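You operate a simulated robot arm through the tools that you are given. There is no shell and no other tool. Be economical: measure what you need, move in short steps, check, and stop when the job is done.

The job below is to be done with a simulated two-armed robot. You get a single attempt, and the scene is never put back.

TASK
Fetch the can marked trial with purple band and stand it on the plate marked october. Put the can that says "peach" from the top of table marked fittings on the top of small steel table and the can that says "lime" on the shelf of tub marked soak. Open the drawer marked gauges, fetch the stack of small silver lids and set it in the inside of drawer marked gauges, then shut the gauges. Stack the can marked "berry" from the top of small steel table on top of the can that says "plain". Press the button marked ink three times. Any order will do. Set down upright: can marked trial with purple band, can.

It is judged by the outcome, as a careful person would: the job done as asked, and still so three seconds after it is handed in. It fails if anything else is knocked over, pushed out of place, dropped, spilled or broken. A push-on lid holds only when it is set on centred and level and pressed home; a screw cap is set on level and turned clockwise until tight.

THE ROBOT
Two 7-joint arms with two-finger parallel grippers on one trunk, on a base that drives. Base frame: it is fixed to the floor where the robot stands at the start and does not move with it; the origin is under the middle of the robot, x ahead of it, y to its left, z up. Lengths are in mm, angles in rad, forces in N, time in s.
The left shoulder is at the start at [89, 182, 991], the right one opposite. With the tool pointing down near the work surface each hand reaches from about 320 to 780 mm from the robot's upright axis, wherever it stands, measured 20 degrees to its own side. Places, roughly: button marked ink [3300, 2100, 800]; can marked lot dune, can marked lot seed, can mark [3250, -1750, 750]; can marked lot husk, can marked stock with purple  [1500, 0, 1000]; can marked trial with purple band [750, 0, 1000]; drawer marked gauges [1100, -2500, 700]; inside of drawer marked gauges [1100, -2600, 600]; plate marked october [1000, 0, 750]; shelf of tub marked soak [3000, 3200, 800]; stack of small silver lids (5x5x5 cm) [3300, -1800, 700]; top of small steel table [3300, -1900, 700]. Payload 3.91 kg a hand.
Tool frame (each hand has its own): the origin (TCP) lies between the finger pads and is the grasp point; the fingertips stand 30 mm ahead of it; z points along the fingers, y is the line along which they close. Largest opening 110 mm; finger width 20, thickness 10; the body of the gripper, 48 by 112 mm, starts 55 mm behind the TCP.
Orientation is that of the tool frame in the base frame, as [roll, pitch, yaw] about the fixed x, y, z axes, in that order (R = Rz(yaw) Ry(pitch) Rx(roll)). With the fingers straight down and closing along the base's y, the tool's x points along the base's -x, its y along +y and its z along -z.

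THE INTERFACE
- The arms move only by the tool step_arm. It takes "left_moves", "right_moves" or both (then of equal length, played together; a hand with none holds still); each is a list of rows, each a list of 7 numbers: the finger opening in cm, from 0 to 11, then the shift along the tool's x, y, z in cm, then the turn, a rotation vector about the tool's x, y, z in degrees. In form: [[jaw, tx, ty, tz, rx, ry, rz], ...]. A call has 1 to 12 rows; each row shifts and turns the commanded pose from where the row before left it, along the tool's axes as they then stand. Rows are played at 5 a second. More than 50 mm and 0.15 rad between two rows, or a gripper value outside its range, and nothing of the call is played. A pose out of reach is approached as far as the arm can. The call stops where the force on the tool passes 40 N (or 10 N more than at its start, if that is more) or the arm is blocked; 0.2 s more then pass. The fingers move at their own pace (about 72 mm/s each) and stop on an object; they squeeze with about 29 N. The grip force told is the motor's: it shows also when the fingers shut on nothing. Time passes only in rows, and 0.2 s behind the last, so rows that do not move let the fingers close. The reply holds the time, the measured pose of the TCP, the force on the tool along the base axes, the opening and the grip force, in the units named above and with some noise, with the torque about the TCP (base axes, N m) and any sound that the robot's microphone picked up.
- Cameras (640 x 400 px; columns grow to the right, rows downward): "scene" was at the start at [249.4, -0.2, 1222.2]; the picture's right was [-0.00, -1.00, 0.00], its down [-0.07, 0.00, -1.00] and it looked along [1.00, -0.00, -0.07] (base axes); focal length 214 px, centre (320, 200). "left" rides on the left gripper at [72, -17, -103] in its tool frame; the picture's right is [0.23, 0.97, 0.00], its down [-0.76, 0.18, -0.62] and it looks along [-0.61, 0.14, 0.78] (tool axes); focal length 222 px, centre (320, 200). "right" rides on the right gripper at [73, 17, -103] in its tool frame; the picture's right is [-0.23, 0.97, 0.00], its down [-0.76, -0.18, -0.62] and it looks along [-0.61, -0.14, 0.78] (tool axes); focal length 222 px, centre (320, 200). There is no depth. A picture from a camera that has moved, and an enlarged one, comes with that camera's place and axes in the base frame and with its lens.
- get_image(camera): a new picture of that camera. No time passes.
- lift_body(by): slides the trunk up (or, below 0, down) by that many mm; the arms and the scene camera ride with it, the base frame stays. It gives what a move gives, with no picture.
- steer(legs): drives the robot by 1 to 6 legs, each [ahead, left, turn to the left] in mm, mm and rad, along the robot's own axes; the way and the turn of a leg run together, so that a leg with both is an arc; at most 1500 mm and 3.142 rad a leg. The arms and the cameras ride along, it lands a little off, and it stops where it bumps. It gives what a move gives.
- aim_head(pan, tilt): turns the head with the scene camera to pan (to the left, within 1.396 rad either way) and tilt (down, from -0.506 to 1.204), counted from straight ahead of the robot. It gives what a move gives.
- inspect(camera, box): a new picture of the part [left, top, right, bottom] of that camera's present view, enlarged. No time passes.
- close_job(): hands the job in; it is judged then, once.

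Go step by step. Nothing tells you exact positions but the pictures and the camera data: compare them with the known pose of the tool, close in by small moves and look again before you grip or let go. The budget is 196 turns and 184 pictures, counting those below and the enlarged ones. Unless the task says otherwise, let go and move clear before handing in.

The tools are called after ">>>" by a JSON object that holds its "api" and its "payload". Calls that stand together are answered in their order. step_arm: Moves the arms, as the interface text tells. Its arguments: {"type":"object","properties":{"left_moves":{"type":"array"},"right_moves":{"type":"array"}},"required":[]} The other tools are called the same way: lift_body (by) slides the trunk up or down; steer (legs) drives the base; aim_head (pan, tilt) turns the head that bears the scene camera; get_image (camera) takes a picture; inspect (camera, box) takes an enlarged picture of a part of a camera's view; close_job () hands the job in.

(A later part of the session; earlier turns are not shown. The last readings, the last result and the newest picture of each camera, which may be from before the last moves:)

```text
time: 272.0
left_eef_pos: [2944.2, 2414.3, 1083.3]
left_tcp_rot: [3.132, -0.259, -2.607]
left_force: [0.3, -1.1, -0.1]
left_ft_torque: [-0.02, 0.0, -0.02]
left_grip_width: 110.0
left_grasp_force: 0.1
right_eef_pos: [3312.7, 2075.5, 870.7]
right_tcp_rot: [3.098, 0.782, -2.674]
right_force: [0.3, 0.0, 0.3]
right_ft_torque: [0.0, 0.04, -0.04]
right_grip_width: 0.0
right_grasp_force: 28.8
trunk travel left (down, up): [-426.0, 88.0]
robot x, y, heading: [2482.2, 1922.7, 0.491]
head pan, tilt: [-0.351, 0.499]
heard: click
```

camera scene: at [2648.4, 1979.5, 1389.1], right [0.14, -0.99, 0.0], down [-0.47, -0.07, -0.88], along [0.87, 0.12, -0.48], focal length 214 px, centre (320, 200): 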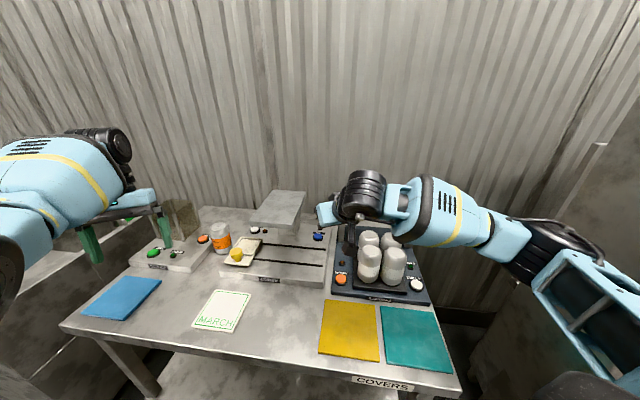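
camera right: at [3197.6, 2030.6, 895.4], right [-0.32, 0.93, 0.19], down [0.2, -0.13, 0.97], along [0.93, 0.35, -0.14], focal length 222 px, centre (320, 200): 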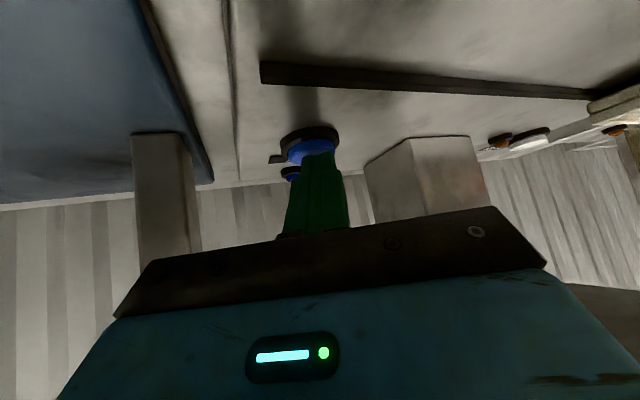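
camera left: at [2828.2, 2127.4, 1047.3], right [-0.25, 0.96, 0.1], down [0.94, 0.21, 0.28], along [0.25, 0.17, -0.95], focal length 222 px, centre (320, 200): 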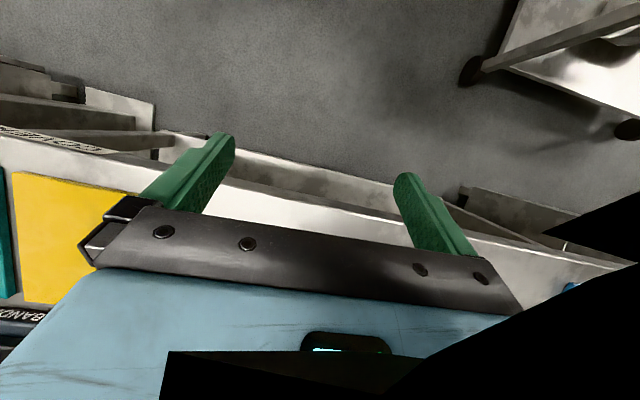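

Three clicks: ink pressed three times. I rise, back away and turn to view the main bench from this side for its sign.

>>> {"api": "lift_body", "payload": {"by": 85}}

>>> {"api": "steer", "payload": {"legs": [[-350, 0, 0], [0, 0, -2.06]]}}

>>> {"api": "aim_head", "payload": {"pan": -0.5, "tilt": 0.3}}

>>> {"api": "get_image", "payload": {"camera": "scene"}}

```text
time: 273.2
left_eef_pos: [2901.4, 2391.9, 1331.9]
left_tcp_rot: [-3.14, 0.01, -2.61]
left_force: [0.0, 0.5, -1.0]
left_ft_torque: [-0.01, 0.01, 0.0]
left_grip_width: 110.2
left_grasp_force: 0.1
right_eef_pos: [3315.7, 2078.8, 1146.1]
right_tcp_rot: [3.09, 1.016, -2.682]
right_force: [-0.7, 0.4, -0.9]
right_ft_torque: [0.05, 0.0, 0.02]
right_grip_width: 0.0
right_grasp_force: 28.9
trunk travel left (down, up): [-511.0, 3.0]
robot x, y, heading: [2483.1, 1920.0, 0.486]
head pan, tilt: [-0.351, 0.499]
```

```text
time: 277.1
left_eef_pos: [2733.2, 2035.2, 1335.9]
left_tcp_rot: [-3.14, 0.013, -2.992]
left_force: [0.2, -0.7, 0.0]
left_ft_torque: [-0.01, 0.01, 0.05]
left_grip_width: 110.0
left_grasp_force: 0.1
right_eef_pos: [2999.7, 1623.6, 1152.3]
right_tcp_rot: [3.06, 1.029, -3.038]
right_force: [1.4, 1.6, 1.2]
right_ft_torque: [-0.15, 0.14, -0.16]
right_grip_width: 0.0
right_grasp_force: 28.8
trunk travel left (down, up): [-511.0, 3.0]
robot x, y, heading: [2168.8, 1761.5, 0.109]
head pan, tilt: [-0.351, 0.499]
stopped in leg 2: the force on the tool passed its limit at 95 N (the readings are from after the stop); the commanded pose is now the measured one
```

```text
time: 277.8
left_eef_pos: [2733.8, 2036.6, 1335.2]
left_tcp_rot: [-3.139, 0.015, -2.993]
left_force: [-0.3, 0.5, 0.3]
left_ft_torque: [-0.01, -0.01, 0.02]
left_grip_width: 110.0
left_grasp_force: 0.1
right_eef_pos: [3000.3, 1623.3, 1151.5]
right_tcp_rot: [3.062, 1.029, -3.04]
right_force: [-0.7, 2.9, 0.7]
right_ft_torque: [-0.05, 0.0, -0.2]
right_grip_width: 0.0
right_grasp_force: 29.1
trunk travel left (down, up): [-511.0, 3.0]
robot x, y, heading: [2168.7, 1761.8, 0.109]
head pan, tilt: [-0.499, 0.3]
```

```text
44 pictures are left
camera scene: at [2267.9, 1726.2, 1487.4], right [-0.38, -0.93, 0.0], down [-0.27, 0.11, -0.96], along [0.88, -0.36, -0.3], focal length 214 px, centre (320, 200)
```

scene: 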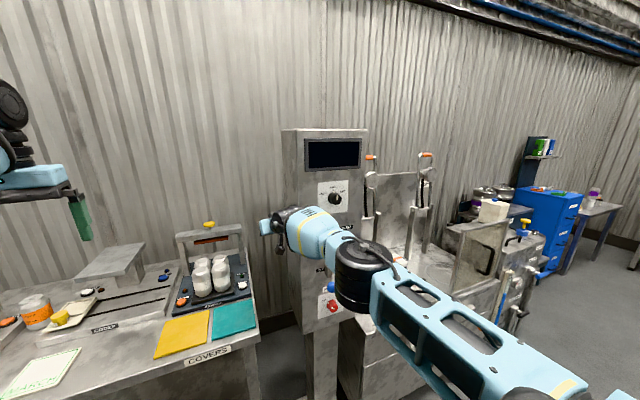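

The extended right hand touched the tower's side while turning. I turn back slightly, back off, and retract the right hand before turning again.

>>> {"api": "steer", "payload": {"legs": [[0, 0, 0.25], [-150, 0, 0]]}}

>>> {"api": "step_arm", "payload": {"right_moves": [[5, 2.2, 0, -3.7, 0, 0, 0], [5, 2.2, 0, -3.7, 0, 0, 0], [5, 2.2, 0, -3.7, 0, 0, 0], [5, 2.2, 0, -3.7, 0, 0, 0], [5, 2.2, 0, -3.7, 0, 0, 0], [5, 0, 0, 0, 0, 7.5, 0], [5, 0, 0, 0, 0, 7.5, 0], [5, 0, 0, 0, 0, 7.5, 0], [5, 0, 0, 0, 0, 7.5, 0], [5, 0, 0, 0, 0, 7.5, 0], [5, 0, 0, 0, 0, 7.5, 0], [5, 0, 0, 0, 0, 7.5, 0]]}}

>>> {"api": "step_arm", "payload": {"right_moves": [[11, 0, 0, 0, 0, 6, 0], [11, 0, 0, -4, 0, 0, 0], [11, 0, 0, -4, 0, 0, 0], [11, 0, 0, -2, 0, 0, 0]]}}

```text
time: 280.1
left_eef_pos: [2506.1, 2118.1, 1333.6]
left_tcp_rot: [3.141, 0.012, -2.736]
left_force: [-0.1, 0.7, 0.6]
left_ft_torque: [0.0, 0.02, 0.01]
left_grip_width: 110.0
left_grasp_force: 0.2
right_eef_pos: [2868.5, 1785.3, 1151.2]
right_tcp_rot: [3.061, 1.028, -2.783]
right_force: [-0.6, 0.6, -0.5]
right_ft_torque: [0.04, 0.02, -0.05]
right_grip_width: 0.0
right_grasp_force: 29.3
trunk travel left (down, up): [-511.0, 3.0]
robot x, y, heading: [2031.3, 1706.8, 0.37]
head pan, tilt: [-0.499, 0.3]
```

```text
time: 282.7
left_eef_pos: [2504.6, 2118.1, 1334.5]
left_tcp_rot: [-3.141, 0.014, -2.736]
left_force: [-1.3, 0.7, -0.5]
left_ft_torque: [0.02, -0.02, 0.0]
left_grip_width: 110.1
left_grasp_force: 0.0
right_eef_pos: [2670.9, 1696.7, 1153.9]
right_tcp_rot: [3.099, 0.113, -2.717]
right_force: [0.6, -0.2, 0.3]
right_ft_torque: [-0.02, 0.03, -0.07]
right_grip_width: 50.1
right_grasp_force: 0.2
trunk travel left (down, up): [-511.0, 3.0]
robot x, y, heading: [2032.1, 1703.6, 0.369]
head pan, tilt: [-0.499, 0.3]
```

```text
time: 283.7
left_eef_pos: [2504.8, 2117.5, 1334.5]
left_tcp_rot: [-3.14, 0.013, -2.735]
left_force: [-0.3, 0.6, 0.4]
left_ft_torque: [0.0, -0.02, 0.0]
left_grip_width: 110.2
left_grasp_force: 0.0
right_eef_pos: [2672.2, 1693.6, 1251.2]
right_tcp_rot: [3.102, 0.009, -2.713]
right_force: [-0.3, 0.0, 0.0]
right_ft_torque: [0.0, 0.01, 0.01]
right_grip_width: 110.0
right_grasp_force: 0.0
trunk travel left (down, up): [-511.0, 3.0]
robot x, y, heading: [2027.6, 1706.6, 0.368]
head pan, tilt: [-0.499, 0.3]
```

Both arms are now compact. I turn to look at the main bench from the north-east.

>>> {"api": "steer", "payload": {"legs": [[60, 0, 0], [0, 0, -2.3]]}}

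>>> {"api": "aim_head", "payload": {"pan": -0.1, "tilt": 0.3}}

>>> {"api": "get_image", "payload": {"camera": "scene"}}

```text
time: 290.2
left_eef_pos: [2035.2, 1101.8, 1333.8]
left_tcp_rot: [-3.14, 0.013, 1.184]
left_force: [-0.4, -0.6, -0.6]
left_ft_torque: [-0.03, 0.0, -0.04]
left_grip_width: 110.0
left_grasp_force: 0.0
right_eef_pos: [1619.5, 1287.2, 1252.7]
right_tcp_rot: [3.099, 0.01, 1.205]
right_force: [-0.5, -0.1, -0.2]
right_ft_torque: [0.01, 0.01, 0.03]
right_grip_width: 110.2
right_grasp_force: 0.0
trunk travel left (down, up): [-511.0, 3.0]
robot x, y, heading: [2087.5, 1729.4, -1.998]
head pan, tilt: [-0.499, 0.3]
```

```text
time: 291.1
left_eef_pos: [2035.4, 1102.6, 1336.3]
left_tcp_rot: [-3.139, 0.015, 1.185]
left_force: [0.3, -0.1, 0.6]
left_ft_torque: [-0.02, 0.01, -0.02]
left_grip_width: 110.0
left_grasp_force: 0.1
right_eef_pos: [1618.4, 1288.3, 1252.2]
right_tcp_rot: [3.1, 0.01, 1.206]
right_force: [-0.2, 0.9, -0.6]
right_ft_torque: [-0.01, -0.01, -0.02]
right_grip_width: 109.8
right_grasp_force: 0.1
trunk travel left (down, up): [-511.0, 3.0]
robot x, y, heading: [2087.6, 1727.2, -1.998]
head pan, tilt: [-0.099, 0.3]
```

```text
43 pictures are left
camera scene: at [2031.8, 1635.0, 1487.5], right [-0.86, 0.5, 0.0], down [0.15, 0.26, -0.96], along [-0.48, -0.83, -0.3], focal length 214 px, centre (320, 200)
```

scene: 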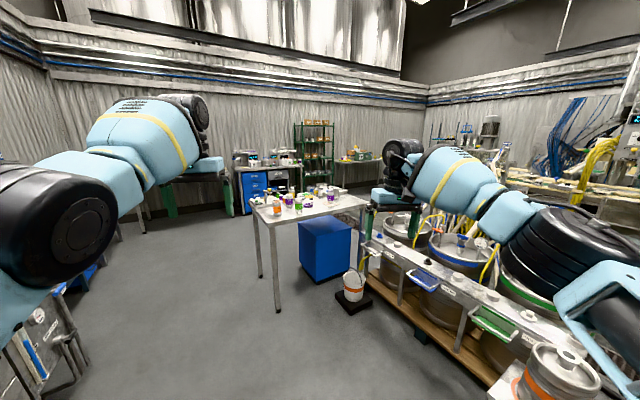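

>>> {"api": "inspect", "payload": {"camera": "scene", "box": [225, 140, 385, 240]}}

>>> {"api": "inspect", "payload": {"camera": "scene", "box": [385, 90, 640, 250]}}

```text
4.00 times, centred on (305, 190) of scene
camera zoom: at [2031.8, 1635.0, 1487.5], right [-0.86, 0.5, 0.0], down [0.15, 0.26, -0.96], along [-0.48, -0.83, -0.3], focal length 858 px, centre (380, 240)
```

zoom: 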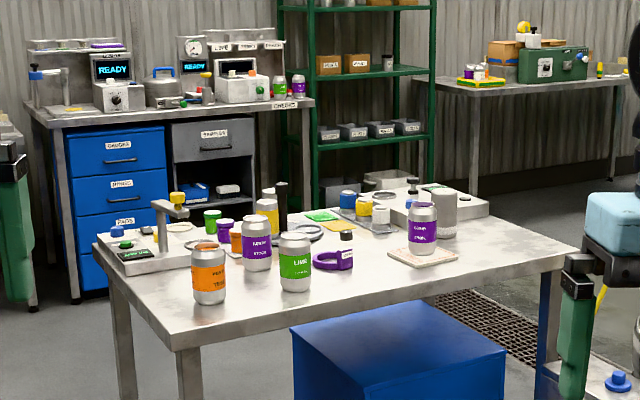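

```text
2.50 times, centred on (512, 170) of scene
camera zoom: at [2031.8, 1635.0, 1487.5], right [-0.86, 0.5, 0.0], down [0.15, 0.26, -0.96], along [-0.48, -0.83, -0.3], focal length 536 px, centre (-161, 275)
```

zoom: 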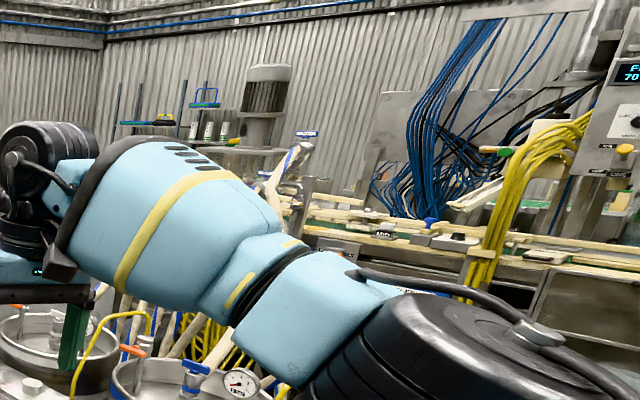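

>>> {"api": "inspect", "payload": {"camera": "scene", "box": [330, 140, 390, 178]}}

>>> {"api": "inspect", "payload": {"camera": "scene", "box": [425, 110, 525, 172]}}

```text
10.53 times, centred on (360, 159) of scene
camera zoom: at [2031.8, 1635.0, 1487.5], right [-0.86, 0.5, 0.0], down [0.15, 0.26, -0.96], along [-0.48, -0.83, -0.3], focal length 2258 px, centre (-101, 632)
```

zoom: 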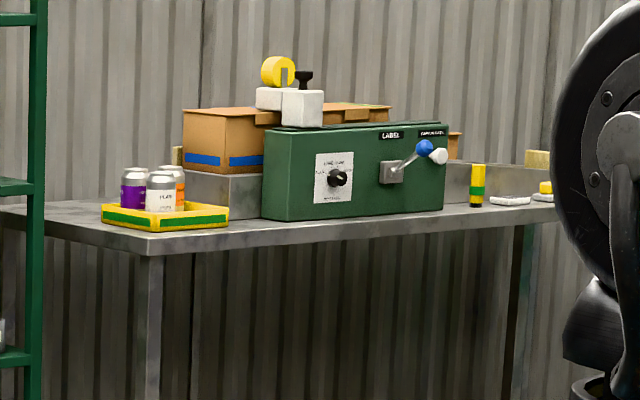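

```text
6.40 times, centred on (475, 141) of scene
camera zoom: at [2031.8, 1635.0, 1487.5], right [-0.86, 0.5, 0.0], down [0.15, 0.26, -0.96], along [-0.48, -0.83, -0.3], focal length 1373 px, centre (-672, 578)
```

zoom: 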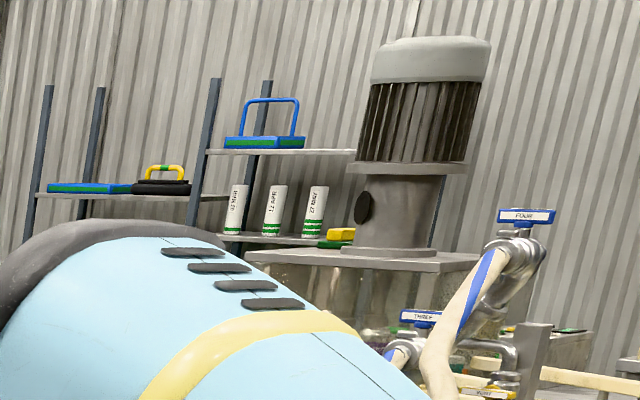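

The peach on the bench ("TEST") and the lime ("LOT HUSK") are there, and the place list puts these cans at the bench, so this bench must be the fittings table. I fetch the lime first with the right hand, approaching from the north.

>>> {"api": "steer", "payload": {"legs": [[0, 0, 0.428], [980, -480, 0]]}}

>>> {"api": "get_image", "payload": {"camera": "right"}}

```text
time: 297.9
left_eef_pos: [1810.7, 184.3, 1335.8]
left_tcp_rot: [-3.14, 0.014, 1.594]
left_force: [-0.8, -0.5, 0.3]
left_ft_torque: [0.0, -0.03, -0.01]
left_grip_width: 110.2
left_grasp_force: 0.0
right_eef_pos: [1354.5, 189.8, 1251.9]
right_tcp_rot: [3.1, 0.01, 1.614]
right_force: [0.4, -0.2, 0.0]
right_ft_torque: [-0.03, -0.06, 0.05]
right_grip_width: 110.1
right_grasp_force: 0.2
trunk travel left (down, up): [-511.0, 3.0]
robot x, y, heading: [1611.6, 779.1, -1.584]
head pan, tilt: [-0.099, 0.3]
```

```text
38 pictures are left
camera right: at [1366.2, 263.3, 1355.0], right [0.98, -0.18, 0.04], down [-0.17, -0.76, 0.62], along [-0.08, -0.62, -0.78], focal length 222 px, centre (320, 200)
```

right: 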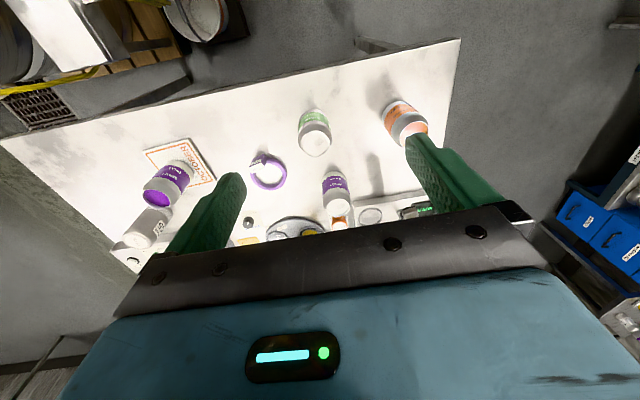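

Lime top at about (1344, 94). I move over it and descend partway.

>>> {"api": "step_arm", "payload": {"right_moves": [[11, -3.2, -0.5, 0, 2.3, 0, 0], [11, -3.2, -0.5, 2, 0, 0, 0], [11, -3.2, -0.4, 2, 0, 0, 0], [11, 0, 0, 4, 0, 0, 0], [11, 0, 0, 4, 0, 0, 0], [11, 0, 0, 4, 0, 0, 0], [11, 0, 0, 4, 0, 0, 0], [11, 0, 0, 3, 0, 0, 0], [11, 0, 0, 0, 0, 0, 0]]}}

>>> {"api": "get_image", "payload": {"camera": "right"}}

```text
time: 299.9
left_eef_pos: [1810.7, 185.2, 1335.7]
left_tcp_rot: [-3.14, 0.015, 1.593]
left_force: [0.5, -0.5, -0.1]
left_ft_torque: [-0.02, 0.05, 0.01]
left_grip_width: 110.0
left_grasp_force: 0.0
right_eef_pos: [1366.2, 153.6, 1039.0]
right_tcp_rot: [3.14, 0.011, 1.614]
right_force: [-0.4, -0.1, -0.6]
right_ft_torque: [0.02, 0.01, 0.01]
right_grip_width: 110.1
right_grasp_force: 0.1
right hand out of reach, approached as far as the arm can: row 2, 3
trunk travel left (down, up): [-511.0, 3.0]
robot x, y, heading: [1611.5, 777.3, -1.585]
head pan, tilt: [-0.099, 0.3]
```

```text
37 pictures are left
camera right: at [1381.1, 228.1, 1140.8], right [0.98, -0.18, 0.0], down [-0.15, -0.76, 0.63], along [-0.11, -0.62, -0.78], focal length 222 px, centre (320, 200)
```

right: 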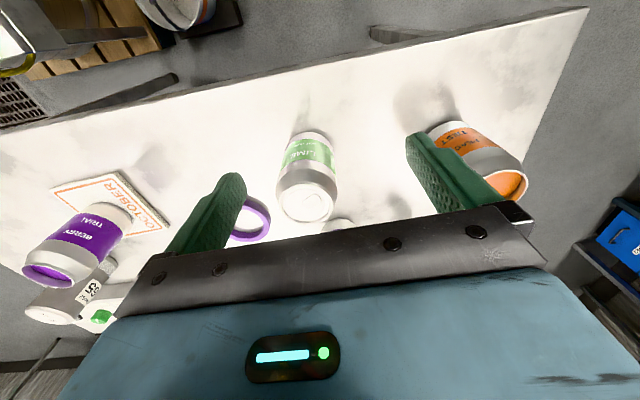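

The hand is short of reach; I sync the command and drive 60 mm ahead, 23 mm right.

>>> {"api": "step_arm", "payload": {"right_moves": [[11, 2.8, 0, 0, 0, 0, 0], [11, 2.8, 0, 0, 0, 0, 0], [11, 0, 0, 0, 0, 0, 0]]}}

>>> {"api": "steer", "payload": {"legs": [[62, -23, 0]]}}

>>> {"api": "step_arm", "payload": {"right_moves": [[11, 0, 0, 2, 0, 0, 0], [11, 0, 0, 2, 0, 0, 0], [11, 0, 0, 0, 0, 0, 0]]}}

>>> {"api": "get_image", "payload": {"camera": "right"}}

```text
time: 300.7
left_eef_pos: [1811.4, 184.0, 1334.4]
left_tcp_rot: [-3.139, 0.015, 1.593]
left_force: [0.0, -0.2, 0.2]
left_ft_torque: [-0.02, -0.02, -0.02]
left_grip_width: 110.1
left_grasp_force: 0.1
right_eef_pos: [1363.7, 210.1, 1037.2]
right_tcp_rot: [3.14, 0.009, 1.612]
right_force: [-0.4, 0.1, -0.1]
right_ft_torque: [-0.01, 0.02, -0.02]
right_grip_width: 109.9
right_grasp_force: 0.1
trunk travel left (down, up): [-511.0, 3.0]
robot x, y, heading: [1608.8, 777.5, -1.587]
head pan, tilt: [-0.099, 0.3]
```

```text
time: 301.7
left_eef_pos: [1787.3, 124.8, 1334.8]
left_tcp_rot: [-3.139, 0.017, 1.596]
left_force: [0.0, -0.5, 0.2]
left_ft_torque: [0.0, -0.07, -0.01]
left_grip_width: 109.9
left_grasp_force: 0.0
right_eef_pos: [1339.9, 147.9, 1039.4]
right_tcp_rot: [3.139, 0.012, 1.614]
right_force: [0.8, -0.1, -0.1]
right_ft_torque: [0.02, 0.0, -0.01]
right_grip_width: 110.0
right_grasp_force: 0.1
trunk travel left (down, up): [-511.0, 3.0]
robot x, y, heading: [1582.1, 713.8, -1.586]
head pan, tilt: [-0.099, 0.3]
```

```text
time: 302.5
left_eef_pos: [1787.4, 123.5, 1335.7]
left_tcp_rot: [-3.141, 0.016, 1.595]
left_force: [0.6, 0.1, -0.6]
left_ft_torque: [0.01, -0.03, -0.02]
left_grip_width: 110.1
left_grasp_force: 0.1
right_eef_pos: [1340.1, 147.6, 997.9]
right_tcp_rot: [3.14, 0.011, 1.615]
right_force: [-0.2, 0.9, 0.4]
right_ft_torque: [0.01, 0.0, 0.0]
right_grip_width: 109.8
right_grasp_force: 0.0
trunk travel left (down, up): [-511.0, 3.0]
robot x, y, heading: [1583.4, 715.9, -1.586]
head pan, tilt: [-0.099, 0.3]
```

```text
36 pictures are left
camera right: at [1354.8, 222.0, 1099.8], right [0.98, -0.18, 0.0], down [-0.14, -0.76, 0.63], along [-0.11, -0.62, -0.78], focal length 222 px, centre (320, 200)
```

right: 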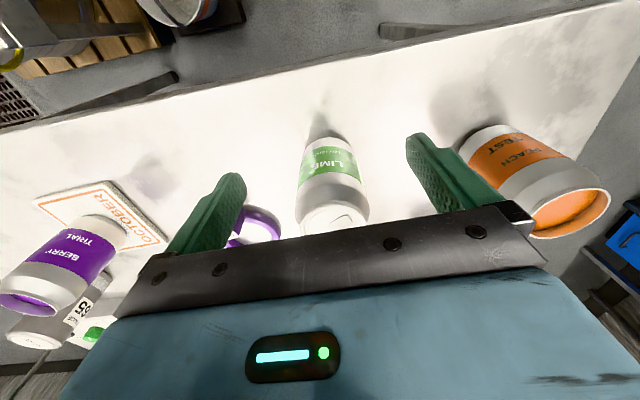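

Lime at (1343, 97). The fingers straddle it; forward 5 cm, then down to grasp height.

>>> {"api": "step_arm", "payload": {"right_moves": [[11, -2.5, 0, 0, 0, 0, 0], [11, -2.5, 0, 0, 0, 0, 0], [11, 0, 0, 2, 0, 0, 0], [11, 0, 0, 2, 0, 0, 0], [11, 0, 0, 2.3, 0, 0, 0], [11, 0, 0, 0, 0, 0, 0]]}}

>>> {"api": "get_image", "payload": {"camera": "right"}}

```text
time: 303.9
left_eef_pos: [1787.4, 123.0, 1335.5]
left_tcp_rot: [-3.14, 0.015, 1.594]
left_force: [-0.1, -0.3, 0.7]
left_ft_torque: [0.03, 0.0, -0.02]
left_grip_width: 110.4
left_grasp_force: 0.0
right_eef_pos: [1342.8, 96.8, 933.4]
right_tcp_rot: [3.139, 0.01, 1.615]
right_force: [0.0, 0.2, 0.0]
right_ft_torque: [-0.03, 0.03, 0.01]
right_grip_width: 110.0
right_grasp_force: 0.1
trunk travel left (down, up): [-511.0, 3.0]
robot x, y, heading: [1582.9, 714.1, -1.587]
head pan, tilt: [-0.099, 0.3]
```

```text
35 pictures are left
camera right: at [1358.2, 172.0, 1036.2], right [0.98, -0.18, 0.0], down [-0.14, -0.76, 0.63], along [-0.11, -0.62, -0.78], focal length 222 px, centre (320, 200)
```

right: 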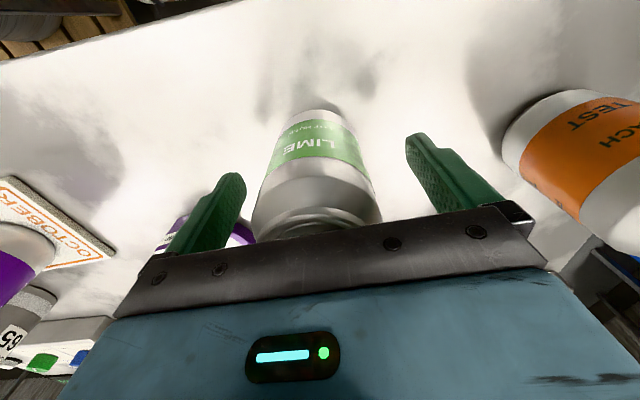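

Close and lift.

>>> {"api": "step_arm", "payload": {"right_moves": [[7.5, 0, 0, 0, 0, 0, 0], [4, 0, 0, 0, 0, 0, 0], [4, 0, 0, 0, 0, 0, 0], [4, 0, 0, 0, 0, 0, 0], [4, 0, 0, -2, 0, 0, 0], [4, 0, 0, -3, 0, 0, 0], [4, 0, 0, -4, 0, 0, 0], [4, 0, 0, -4, 0, 0, 0], [4, 0, 0, -4, 0, 0, 0], [4, 0, 0, -4, 0, 0, 0], [4, 0, 0, 0, 0, 0, 0]]}}

>>> {"api": "steer", "payload": {"legs": [[-600, 0, 0]]}}

```text
time: 306.3
left_eef_pos: [1786.4, 122.4, 1334.2]
left_tcp_rot: [-3.141, 0.014, 1.594]
left_force: [0.2, 0.0, 0.1]
left_ft_torque: [0.03, 0.03, -0.01]
left_grip_width: 109.8
left_grasp_force: 0.0
right_eef_pos: [1336.9, 97.3, 1145.2]
right_tcp_rot: [3.141, 0.008, 1.614]
right_force: [0.1, 0.0, -3.1]
right_ft_torque: [0.02, 0.0, 0.01]
right_grip_width: 65.5
right_grasp_force: 28.7
trunk travel left (down, up): [-511.0, 3.0]
robot x, y, heading: [1583.1, 716.1, -1.591]
head pan, tilt: [-0.099, 0.3]
```

```text
time: 309.6
left_eef_pos: [1801.1, 719.8, 1334.2]
left_tcp_rot: [-3.14, 0.014, 1.603]
left_force: [-0.7, -0.1, -0.4]
left_ft_torque: [-0.01, -0.02, 0.02]
left_grip_width: 110.1
left_grasp_force: 0.0
right_eef_pos: [1350.0, 691.2, 1144.1]
right_tcp_rot: [3.139, 0.01, 1.625]
right_force: [-0.1, -0.1, -4.2]
right_ft_torque: [0.04, 0.03, 0.0]
right_grip_width: 65.4
right_grasp_force: 29.2
trunk travel left (down, up): [-511.0, 3.0]
robot x, y, heading: [1590.3, 1313.5, -1.578]
head pan, tilt: [-0.099, 0.3]
```

Lime is held. I turn and drive to get a view of the soak tub and the space in front of it.

>>> {"api": "steer", "payload": {"legs": [[0, 0, 1.578], [600, 350, 0], [0, 250, 0.75]]}}

>>> {"api": "aim_head", "payload": {"pan": 0.15, "tilt": 0.45}}

>>> {"api": "get_image", "payload": {"camera": "scene"}}

```text
time: 319.6
left_eef_pos: [2347.5, 2452.2, 1335.0]
left_tcp_rot: [-3.141, 0.014, -2.328]
left_force: [1.0, 0.7, 0.5]
left_ft_torque: [-0.02, -0.02, -0.01]
left_grip_width: 109.8
left_grasp_force: 0.0
right_eef_pos: [2685.0, 2152.8, 1146.1]
right_tcp_rot: [3.14, 0.009, -2.307]
right_force: [-0.1, 0.5, -3.3]
right_ft_torque: [-0.02, 0.01, 0.0]
right_grip_width: 65.5
right_grasp_force: 29.1
trunk travel left (down, up): [-511.0, 3.0]
robot x, y, heading: [2071.4, 1888.1, 0.775]
head pan, tilt: [-0.099, 0.3]
```

```text
time: 320.4
left_eef_pos: [2348.2, 2453.6, 1334.3]
left_tcp_rot: [-3.139, 0.013, -2.327]
left_force: [0.5, -0.4, 0.3]
left_ft_torque: [0.0, 0.01, -0.02]
left_grip_width: 110.1
left_grasp_force: 0.1
right_eef_pos: [2685.0, 2152.6, 1146.0]
right_tcp_rot: [3.141, 0.012, -2.306]
right_force: [-0.7, 0.5, -3.2]
right_ft_torque: [-0.01, 0.01, 0.01]
right_grip_width: 65.5
right_grasp_force: 28.7
trunk travel left (down, up): [-511.0, 3.0]
robot x, y, heading: [2072.1, 1890.3, 0.767]
head pan, tilt: [0.15, 0.45]
```

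```text
34 pictures are left
camera scene: at [2137.0, 1970.1, 1473.6], right [0.8, -0.6, 0.0], down [-0.26, -0.35, -0.9], along [0.54, 0.72, -0.44], focal length 214 px, centre (320, 200)
```

scene: 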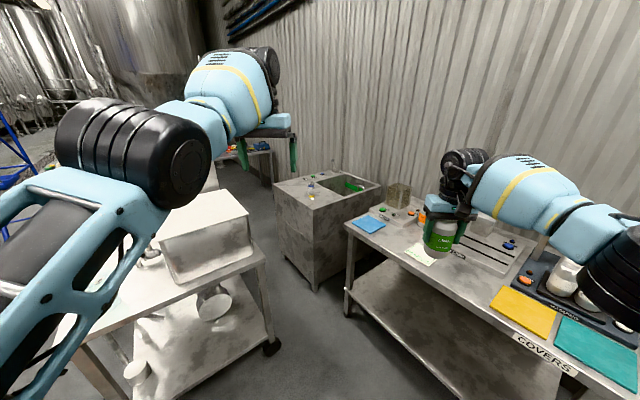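

>>> {"api": "inspect", "payload": {"camera": "scene", "box": [255, 150, 415, 300]}}

```text
2.67 times, centred on (335, 225) of scene
camera zoom: at [2137.0, 1970.1, 1473.6], right [0.8, -0.6, 0.0], down [-0.26, -0.35, -0.9], along [0.54, 0.72, -0.44], focal length 572 px, centre (280, 133)
```

zoom: 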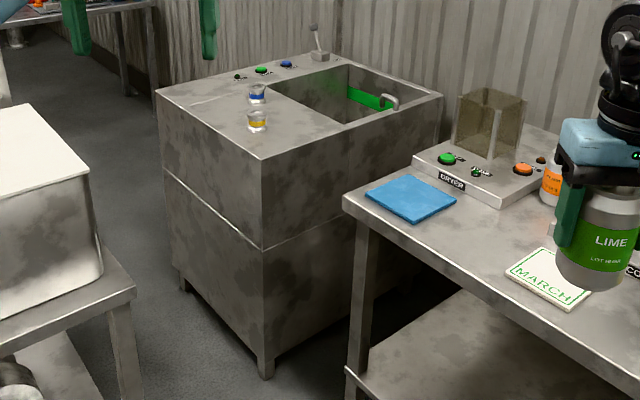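

The can reads LIME / LOT HUSK. The tub deck has free space at its front (west) side; I tuck the left hand higher, drive closer and look at the tub for its shelf.

>>> {"api": "step_arm", "payload": {"left_moves": [[11, 2, 0, -3, 0, 0, 0], [11, 3, 0, -3, 0, 0, 0], [11, 3, 0, -2, 0, 0, 0], [11, 0, 0, 0, 0, 0, 0]]}}

>>> {"api": "steer", "payload": {"legs": [[480, -30, 0], [0, 0, 0.4]]}}

>>> {"api": "aim_head", "payload": {"pan": -0.3, "tilt": 0.6}}

>>> {"api": "get_image", "payload": {"camera": "scene"}}

```text
time: 321.4
left_eef_pos: [2346.3, 2441.1, 1379.3]
left_tcp_rot: [-3.136, 0.088, -2.344]
left_force: [0.3, 0.9, -0.5]
left_ft_torque: [-0.01, -0.01, -0.03]
left_grip_width: 110.3
left_grasp_force: 0.1
left hand out of reach, approached as far as the arm can: row 1, 2, 3
right_eef_pos: [2685.4, 2154.2, 1144.5]
right_tcp_rot: [3.14, 0.009, -2.309]
right_force: [-0.2, 0.7, -3.4]
right_ft_torque: [-0.02, 0.04, -0.01]
right_grip_width: 65.5
right_grasp_force: 29.1
trunk travel left (down, up): [-511.0, 3.0]
robot x, y, heading: [2074.7, 1886.3, 0.774]
head pan, tilt: [0.15, 0.45]
```

```text
time: 325.4
left_eef_pos: [2462.8, 2808.6, 1379.6]
left_tcp_rot: [-3.139, 0.09, -1.939]
left_force: [-0.6, 0.7, 0.4]
left_ft_torque: [-0.02, 0.03, -0.02]
left_grip_width: 109.9
left_grasp_force: 0.1
right_eef_pos: [2888.6, 2677.8, 1144.3]
right_tcp_rot: [3.141, 0.011, -1.904]
right_force: [-0.5, 0.4, -4.1]
right_ft_torque: [-0.03, -0.02, -0.02]
right_grip_width: 65.3
right_grasp_force: 28.9
trunk travel left (down, up): [-511.0, 3.0]
robot x, y, heading: [2431.3, 2194.5, 1.181]
head pan, tilt: [0.15, 0.45]
```

```text
time: 326.3
left_eef_pos: [2463.7, 2809.1, 1379.3]
left_tcp_rot: [-3.138, 0.091, -1.94]
left_force: [0.5, 0.6, -0.6]
left_ft_torque: [0.0, 0.02, 0.01]
left_grip_width: 110.1
left_grasp_force: 0.0
right_eef_pos: [2888.5, 2676.5, 1144.9]
right_tcp_rot: [3.139, 0.011, -1.905]
right_force: [0.7, 0.2, -4.2]
right_ft_torque: [0.0, 0.02, 0.05]
right_grip_width: 65.4
right_grasp_force: 29.6
trunk travel left (down, up): [-511.0, 3.0]
robot x, y, heading: [2429.6, 2194.5, 1.18]
head pan, tilt: [-0.3, 0.6]
```

```text
32 pictures are left
camera scene: at [2491.1, 2272.9, 1460.0], right [0.77, -0.64, 0.0], down [-0.36, -0.43, -0.83], along [0.53, 0.63, -0.56], focal length 214 px, centre (320, 200)
```

scene: 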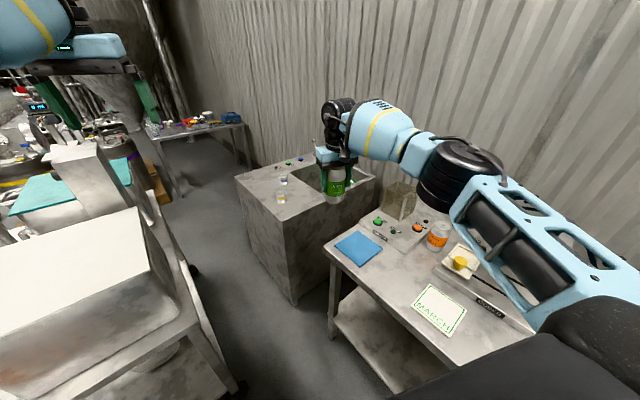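

>>> {"api": "get_image", "payload": {"camera": "right"}}

>>> {"api": "inspect", "payload": {"camera": "scene", "box": [225, 145, 385, 245]}}

```text
31 pictures are left
camera right: at [2850.8, 2613.0, 1246.9], right [-0.85, 0.53, 0.0], down [0.42, 0.66, 0.63], along [0.33, 0.53, -0.78], focal length 222 px, centre (320, 200)
```

right: 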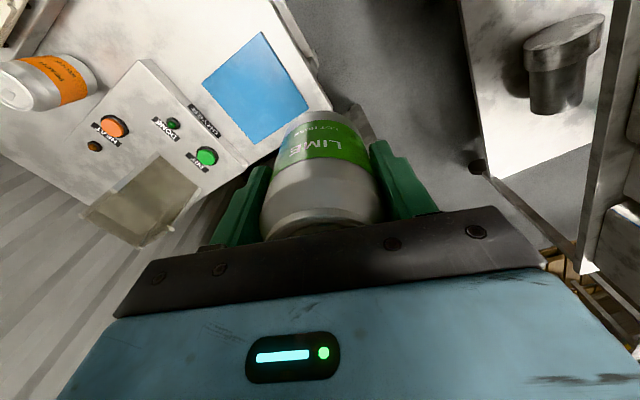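

```text
4.00 times, centred on (305, 195) of scene
camera zoom: at [2491.1, 2272.9, 1460.0], right [0.77, -0.64, 0.0], down [-0.36, -0.43, -0.83], along [0.53, 0.63, -0.56], focal length 858 px, centre (380, 220)
```

zoom: 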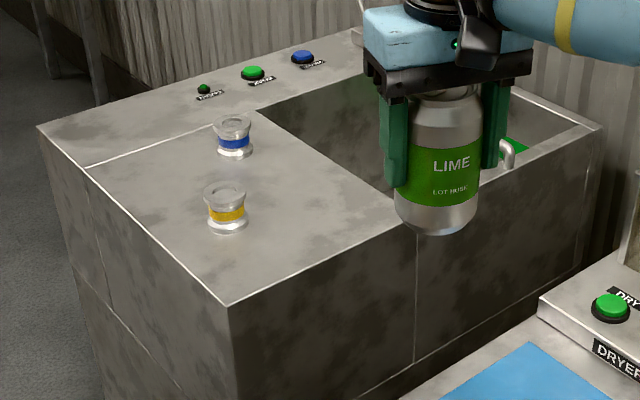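

Better triangulation: the tub's deck (shelf) is at z≈765, its SW corner at (2884, 3041), yellow cap at (2960, 3164). I drive closer to reach about (3010, 3090).

>>> {"api": "steer", "payload": {"legs": [[330, -22, 0], [0, 0, 0.11]]}}

>>> {"api": "lift_body", "payload": {"by": -130}}

>>> {"api": "get_image", "payload": {"camera": "scene"}}

```text
time: 329.1
left_eef_pos: [2531.4, 3100.7, 1379.4]
left_tcp_rot: [-3.139, 0.09, -1.815]
left_force: [-0.5, -0.5, 0.8]
left_ft_torque: [0.01, 0.04, 0.01]
left_grip_width: 109.9
left_grasp_force: 0.0
right_eef_pos: [2968.9, 3023.8, 1144.8]
right_tcp_rot: [3.14, 0.01, -1.778]
right_force: [0.0, -0.7, -3.8]
right_ft_torque: [-0.03, 0.02, -0.01]
right_grip_width: 65.4
right_grasp_force: 28.8
trunk travel left (down, up): [-511.0, 3.0]
robot x, y, heading: [2576.9, 2487.6, 1.302]
head pan, tilt: [-0.3, 0.6]
```

```text
time: 330.6
left_eef_pos: [2548.8, 3167.2, 1029.1]
left_tcp_rot: [3.135, -0.268, -1.813]
left_force: [-0.6, 0.7, 0.0]
left_ft_torque: [-0.02, -0.01, 0.01]
left_grip_width: 110.1
left_grasp_force: 0.1
right_eef_pos: [2968.7, 3023.9, 1015.8]
right_tcp_rot: [-3.141, 0.012, -1.778]
right_force: [-1.1, 1.2, -3.7]
right_ft_torque: [-0.05, 0.04, -0.01]
right_grip_width: 65.4
right_grasp_force: 29.0
trunk travel left (down, up): [-381.0, 133.0]
robot x, y, heading: [2576.2, 2484.9, 1.303]
head pan, tilt: [-0.3, 0.6]
```

```text
29 pictures are left
camera scene: at [2653.1, 2678.1, 1308.1], right [0.84, -0.54, 0.0], down [-0.3, -0.48, -0.83], along [0.44, 0.7, -0.57], focal length 214 px, centre (320, 200)
```

scene: 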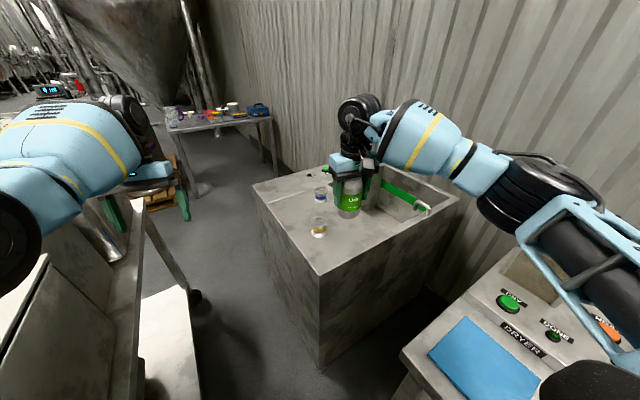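

The deck is clear at around (3005, 3092). I move the can over it, lowering partway.

>>> {"api": "step_arm", "payload": {"right_moves": [[4, -2.5, -1, 1, 0, 0, 0], [4, -2.5, -1, 2, 0, 0, 0], [4, -2.5, -0.7, 2, 0, 0, 0], [4, 0, 0, 2, 0, 0, 0], [4, 0, 0, 2, 0, 0, 0], [4, 0, 0, 0, 0, 0, 0]]}}

>>> {"api": "inspect", "payload": {"camera": "scene", "box": [250, 130, 450, 290]}}

>>> {"api": "get_image", "payload": {"camera": "right"}}

```text
time: 332.0
left_eef_pos: [2548.4, 3166.1, 1029.3]
left_tcp_rot: [3.137, -0.269, -1.815]
left_force: [-0.4, 0.1, 0.5]
left_ft_torque: [0.02, 0.0, 0.01]
left_grip_width: 109.7
left_grasp_force: 0.0
right_eef_pos: [3010.1, 3094.2, 924.8]
right_tcp_rot: [3.14, 0.01, -1.778]
right_force: [0.7, -0.5, -3.4]
right_ft_torque: [-0.03, 0.02, 0.01]
right_grip_width: 65.1
right_grasp_force: 28.8
trunk travel left (down, up): [-381.0, 133.0]
robot x, y, heading: [2573.4, 2486.2, 1.302]
head pan, tilt: [-0.3, 0.6]
```

```text
2.50 times, centred on (350, 210) of scene
camera zoom: at [2653.1, 2678.1, 1308.0], right [0.84, -0.54, 0.0], down [-0.3, -0.48, -0.83], along [0.44, 0.7, -0.57], focal length 536 px, centre (245, 175)
```

zoom: 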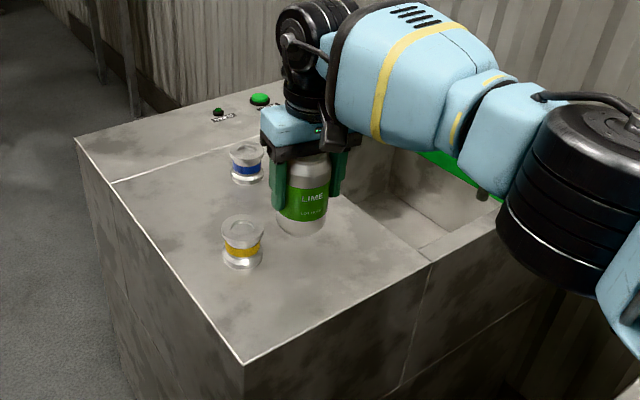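

```text
27 pictures are left
camera right: at [2980.5, 3025.7, 1027.1], right [-0.91, 0.42, 0.0], down [0.33, 0.7, 0.63], along [0.26, 0.57, -0.78], focal length 222 px, centre (320, 200)
```

right: 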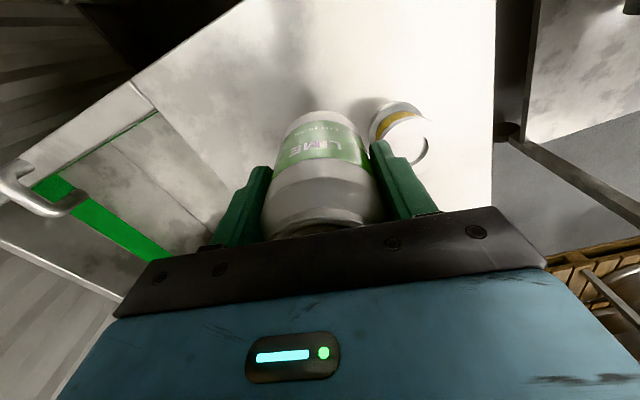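

Shift 2.5 cm east, away from the yellow cap, and lower toward the deck.

>>> {"api": "step_arm", "payload": {"right_moves": [[4, 0, -2.5, 0, 0, 0, 0], [4, 0, 0, 2.5, 0, 0, 0], [4, 0, 0, 2.5, 0, 0, 0], [4, 0, 0, 1.5, 0, 0, 0], [4, 0, 0, 0, 0, 0, 0]]}}

>>> {"api": "step_arm", "payload": {"right_moves": [[4, 0, 0, 0.5, 0, 0, 0], [4, 0, 0, 0.4, 0, 0, 0], [4, 0, 0, 0, 0, 0, 0]]}}

>>> {"api": "get_image", "payload": {"camera": "right"}}

```text
time: 333.2
left_eef_pos: [2547.1, 3165.2, 1031.1]
left_tcp_rot: [3.137, -0.268, -1.813]
left_force: [-0.3, -0.4, 0.1]
left_ft_torque: [-0.01, -0.01, 0.0]
left_grip_width: 109.9
left_grasp_force: 0.3
right_eef_pos: [3033.9, 3087.5, 864.0]
right_tcp_rot: [3.14, 0.015, -1.779]
right_force: [-0.1, -0.9, 21.8]
right_ft_torque: [0.17, -0.34, -0.21]
right_grip_width: 65.1
right_grasp_force: 29.2
trunk travel left (down, up): [-381.0, 133.0]
robot x, y, heading: [2574.9, 2486.9, 1.303]
head pan, tilt: [-0.3, 0.6]
```

```text
time: 334.0
left_eef_pos: [2547.6, 3165.9, 1027.9]
left_tcp_rot: [3.137, -0.267, -1.813]
left_force: [0.4, -0.6, -0.9]
left_ft_torque: [0.0, 0.01, 0.02]
left_grip_width: 110.0
left_grasp_force: 0.0
right_eef_pos: [3034.3, 3088.6, 859.5]
right_tcp_rot: [3.14, 0.02, -1.781]
right_force: [-2.0, -6.3, 20.3]
right_ft_torque: [-0.75, 0.12, -0.04]
right_grip_width: 65.2
right_grasp_force: 29.0
trunk travel left (down, up): [-381.0, 133.0]
robot x, y, heading: [2573.4, 2482.7, 1.3]
head pan, tilt: [-0.3, 0.6]
stopped in row 3 (right hand): the force on the tool passed its limit at 41 N (the readings are from after the stop); the commanded pose is now the measured one
```

```text
26 pictures are left
camera right: at [3003.4, 3019.7, 961.3], right [-0.91, 0.43, 0.01], down [0.33, 0.69, 0.64], along [0.27, 0.58, -0.77], focal length 222 px, centre (320, 200)
```

right: 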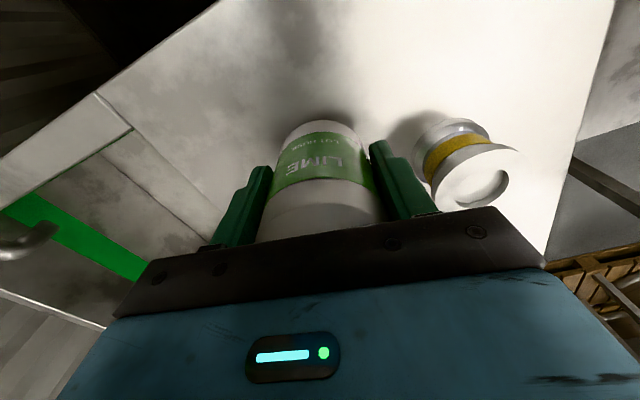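

Contact: the deck is at ≈794. Relieve the push slightly, open to 8 cm, and rise.

>>> {"api": "step_arm", "payload": {"right_moves": [[4, 0, 0, -0.2, 0, 0, 0], [7, 0, 0, 0, 0, 0, 0], [8, 0, 0, 0, 0, 0, 0], [8, 0, 0, 0, 0, 0, 0], [8, 0, 0, -2, 0, 0, 0], [8, 0, 0, -3, 0, 0, 0], [8, 0, 0, -4, 0, 0, 0], [8, 0, 0, -4, 0, 0, 0], [8, 0, 0, -4, 0, 0, 0], [8, 0, 0, -3, 0, 0, 0], [8, 0, 0, 0, 0, 0, 0]]}}

>>> {"api": "inspect", "payload": {"camera": "scene", "box": [250, 130, 450, 290]}}

```text
time: 336.4
left_eef_pos: [2549.2, 3167.6, 1028.2]
left_tcp_rot: [3.137, -0.269, -1.814]
left_force: [0.0, 0.0, -0.4]
left_ft_torque: [0.03, 0.01, 0.02]
left_grip_width: 110.1
left_grasp_force: 0.1
right_eef_pos: [3036.9, 3079.9, 1046.3]
right_tcp_rot: [3.141, 0.018, -1.78]
right_force: [0.7, 0.0, -0.5]
right_ft_torque: [0.02, -0.01, 0.0]
right_grip_width: 80.2
right_grasp_force: 0.0
right hand out of reach, approached as far as the arm can: row 10
trunk travel left (down, up): [-381.0, 133.0]
robot x, y, heading: [2578.7, 2483.9, 1.302]
head pan, tilt: [-0.3, 0.6]
```

```text
2.50 times, centred on (350, 210) of scene
camera zoom: at [2652.8, 2678.2, 1308.0], right [0.84, -0.54, 0.0], down [-0.3, -0.48, -0.82], along [0.44, 0.7, -0.57], focal length 536 px, centre (245, 175)
```

zoom: 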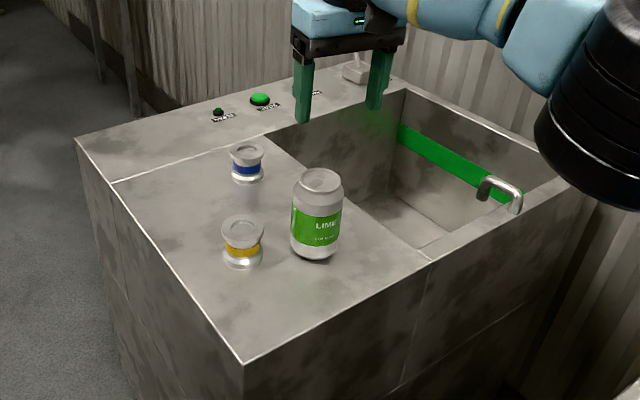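

Lime is placed upright on the tub's shelf. Now I raise the trunk, back out, and go around to the peach can on the bench.

>>> {"api": "lift_body", "payload": {"by": 130}}

>>> {"api": "steer", "payload": {"legs": [[-600, 30, 0], [-600, 100, 0], [0, 0, 1.7], [0, 0, 1.71]]}}

```text
time: 338.0
left_eef_pos: [2532.0, 3103.7, 1372.9]
left_tcp_rot: [-3.138, 0.08, -1.815]
left_force: [1.0, 0.9, -0.2]
left_ft_torque: [-0.02, 0.05, 0.0]
left_grip_width: 109.8
left_grasp_force: 0.0
right_eef_pos: [3016.5, 3008.2, 1406.9]
right_tcp_rot: [-3.12, 0.369, -1.777]
right_force: [0.1, 0.1, -0.5]
right_ft_torque: [0.01, 0.0, 0.03]
right_grip_width: 80.1
right_grasp_force: 0.0
trunk travel left (down, up): [-511.0, 3.0]
robot x, y, heading: [2573.0, 2487.1, 1.304]
head pan, tilt: [-0.3, 0.6]
```

```text
time: 352.6
left_eef_pos: [2348.6, 785.4, 1376.0]
left_tcp_rot: [-3.138, 0.086, 1.596]
left_force: [-1.0, 1.1, 0.3]
left_ft_torque: [0.02, -0.01, 0.0]
left_grip_width: 109.6
left_grasp_force: 0.1
right_eef_pos: [1855.6, 749.3, 1407.8]
right_tcp_rot: [-3.121, 0.374, 1.638]
right_force: [-1.1, -0.4, -0.4]
right_ft_torque: [0.02, 0.02, 0.01]
right_grip_width: 80.4
right_grasp_force: 0.2
trunk travel left (down, up): [-511.0, 3.0]
robot x, y, heading: [2142.5, 1367.5, -1.568]
head pan, tilt: [-0.3, 0.6]
```

I level the right hand, lower it somewhat, and drive to the peach.

>>> {"api": "step_arm", "payload": {"right_moves": [[11, 0, 0, 0, 0, 7.1, 0], [11, 0, 0, 0, 0, 7.1, 0], [11, 0, 0, 0, -1.2, 7.1, 0], [11, 0, 0, 4, 0, 0, 0], [11, 0, 0, 4, 0, 0, 0], [11, 0, 0, 4, 0, 0, 0], [11, 0, 0, 4, 0, 0, 0], [11, 0, 0, 4, 0, 0, 0], [11, 0, 0, 4, 0, 0, 0], [11, 0, 0, 0, 0, 0, 0]]}}

>>> {"api": "steer", "payload": {"legs": [[640, -345, 0]]}}

>>> {"api": "get_image", "payload": {"camera": "right"}}

```text
time: 354.8
left_eef_pos: [2348.8, 787.0, 1375.1]
left_tcp_rot: [-3.136, 0.086, 1.597]
left_force: [-1.0, -0.4, 0.0]
left_ft_torque: [0.02, -0.01, 0.01]
left_grip_width: 109.9
left_grasp_force: 0.0
right_eef_pos: [1847.7, 805.8, 1137.1]
right_tcp_rot: [-3.141, 0.002, 1.628]
right_force: [-0.2, 1.1, 0.7]
right_ft_torque: [0.0, 0.01, -0.01]
right_grip_width: 110.3
right_grasp_force: 0.1
right hand out of reach, approached as far as the arm can: row 1, 2, 3
trunk travel left (down, up): [-511.0, 3.0]
robot x, y, heading: [2143.5, 1372.7, -1.569]
head pan, tilt: [-0.3, 0.6]
```

```text
time: 358.7
left_eef_pos: [2010.3, 155.6, 1374.7]
left_tcp_rot: [-3.138, 0.084, 1.609]
left_force: [0.2, -0.4, -0.7]
left_ft_torque: [0.02, -0.01, -0.02]
left_grip_width: 109.9
left_grasp_force: 0.1
right_eef_pos: [1509.0, 171.0, 1138.4]
right_tcp_rot: [3.14, 0.0, 1.637]
right_force: [-0.1, -0.1, -0.5]
right_ft_torque: [0.02, 0.03, 0.02]
right_grip_width: 110.2
right_grasp_force: 0.0
trunk travel left (down, up): [-511.0, 3.0]
robot x, y, heading: [1798.7, 733.9, -1.56]
head pan, tilt: [-0.3, 0.6]
```

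```text
24 pictures are left
camera right: at [1522.3, 244.3, 1240.1], right [0.99, -0.16, 0.0], down [-0.13, -0.77, 0.62], along [-0.1, -0.62, -0.78], focal length 222 px, centre (320, 200)
```

right: 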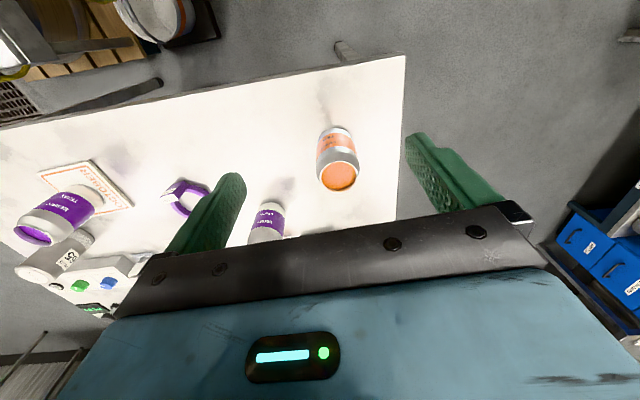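

Peach mouth at about (1520, 70). Drive a bit ahead, lower to just above, then re-check.

>>> {"api": "steer", "payload": {"legs": [[60, 12, 0]]}}

>>> {"api": "step_arm", "payload": {"right_moves": [[11, 0, 0, 4, 0, 0, 0], [11, 0, 0, 4, 0, 0, 0], [11, 0, 0, 4, 0, 0, 0], [11, -2, 0, 0.5, 0, 0, 0], [11, -1.5, 0, 0, 0, 0, 0], [11, 0, 0, 0, 0, 0, 0]]}}

>>> {"api": "get_image", "payload": {"camera": "right"}}

```text
time: 359.7
left_eef_pos: [2023.3, 97.9, 1378.3]
left_tcp_rot: [-3.136, 0.09, 1.608]
left_force: [-0.7, 0.1, -0.2]
left_ft_torque: [-0.01, 0.01, -0.01]
left_grip_width: 110.1
left_grasp_force: 0.0
right_eef_pos: [1521.2, 111.8, 1138.6]
right_tcp_rot: [3.14, 0.004, 1.64]
right_force: [-0.4, 1.0, 0.4]
right_ft_torque: [-0.01, 0.0, -0.03]
right_grip_width: 110.0
right_grasp_force: 0.0
trunk travel left (down, up): [-511.0, 3.0]
robot x, y, heading: [1813.0, 677.5, -1.562]
head pan, tilt: [-0.3, 0.6]
```

```text
time: 361.1
left_eef_pos: [2023.4, 96.0, 1376.8]
left_tcp_rot: [-3.137, 0.086, 1.607]
left_force: [-0.3, 0.6, 0.5]
left_ft_torque: [0.01, -0.01, -0.03]
left_grip_width: 110.1
left_grasp_force: 0.0
right_eef_pos: [1523.3, 77.6, 1009.6]
right_tcp_rot: [3.141, 0.002, 1.638]
right_force: [0.3, -0.4, 0.1]
right_ft_torque: [0.0, 0.03, -0.01]
right_grip_width: 110.1
right_grasp_force: 0.0
trunk travel left (down, up): [-511.0, 3.0]
robot x, y, heading: [1811.0, 673.6, -1.558]
head pan, tilt: [-0.3, 0.6]
```

```text
23 pictures are left
camera right: at [1536.9, 151.6, 1113.8], right [0.99, -0.16, 0.0], down [-0.13, -0.77, 0.62], along [-0.1, -0.62, -0.78], focal length 222 px, centre (320, 200)
```

right: 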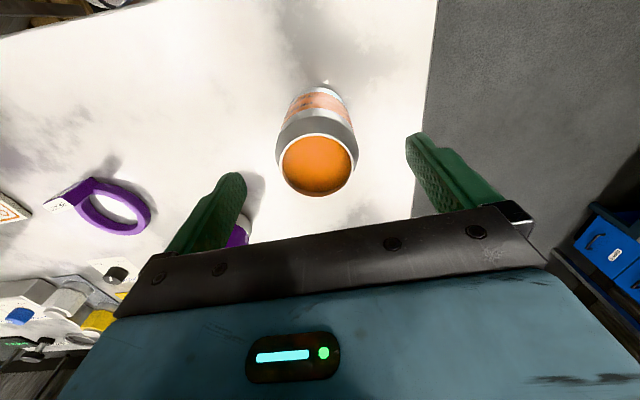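

Peach at (1522, 73). Small forward correction and descend to grasp.

>>> {"api": "step_arm", "payload": {"right_moves": [[11, -0.5, 0, 1.6, 0, 0, 0], [11, 0, 0, 2, 0, 0, 0], [11, 0, 0, 2, 0, 0, 0], [11, 0, 0, 2, 0, 0, 0], [11, 0, 0, 0, 0, 0, 0]]}}

>>> {"api": "get_image", "payload": {"camera": "right"}}

```text
time: 362.3
left_eef_pos: [2024.8, 97.1, 1375.9]
left_tcp_rot: [-3.139, 0.085, 1.606]
left_force: [-0.5, 1.1, 0.3]
left_ft_torque: [-0.01, -0.01, -0.04]
left_grip_width: 110.3
left_grasp_force: 0.0
right_eef_pos: [1527.7, 70.5, 936.2]
right_tcp_rot: [3.141, 0.002, 1.639]
right_force: [-0.2, 0.7, -0.1]
right_ft_torque: [-0.02, 0.02, 0.02]
right_grip_width: 110.0
right_grasp_force: 0.1
trunk travel left (down, up): [-511.0, 3.0]
robot x, y, heading: [1809.3, 673.4, -1.56]
head pan, tilt: [-0.3, 0.6]
```

```text
22 pictures are left
camera right: at [1539.6, 144.8, 1040.3], right [0.99, -0.16, 0.0], down [-0.13, -0.77, 0.62], along [-0.1, -0.62, -0.78], focal length 222 px, centre (320, 200)
```

right: 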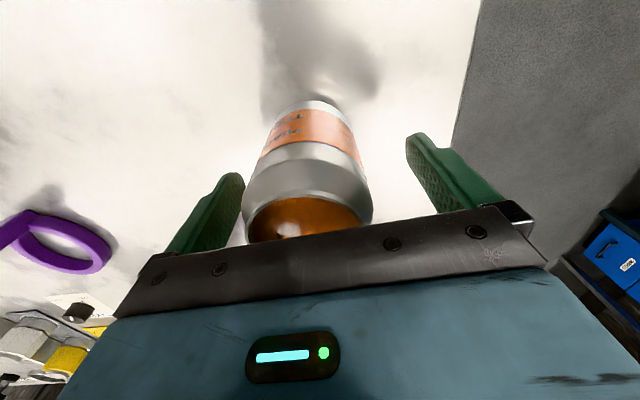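

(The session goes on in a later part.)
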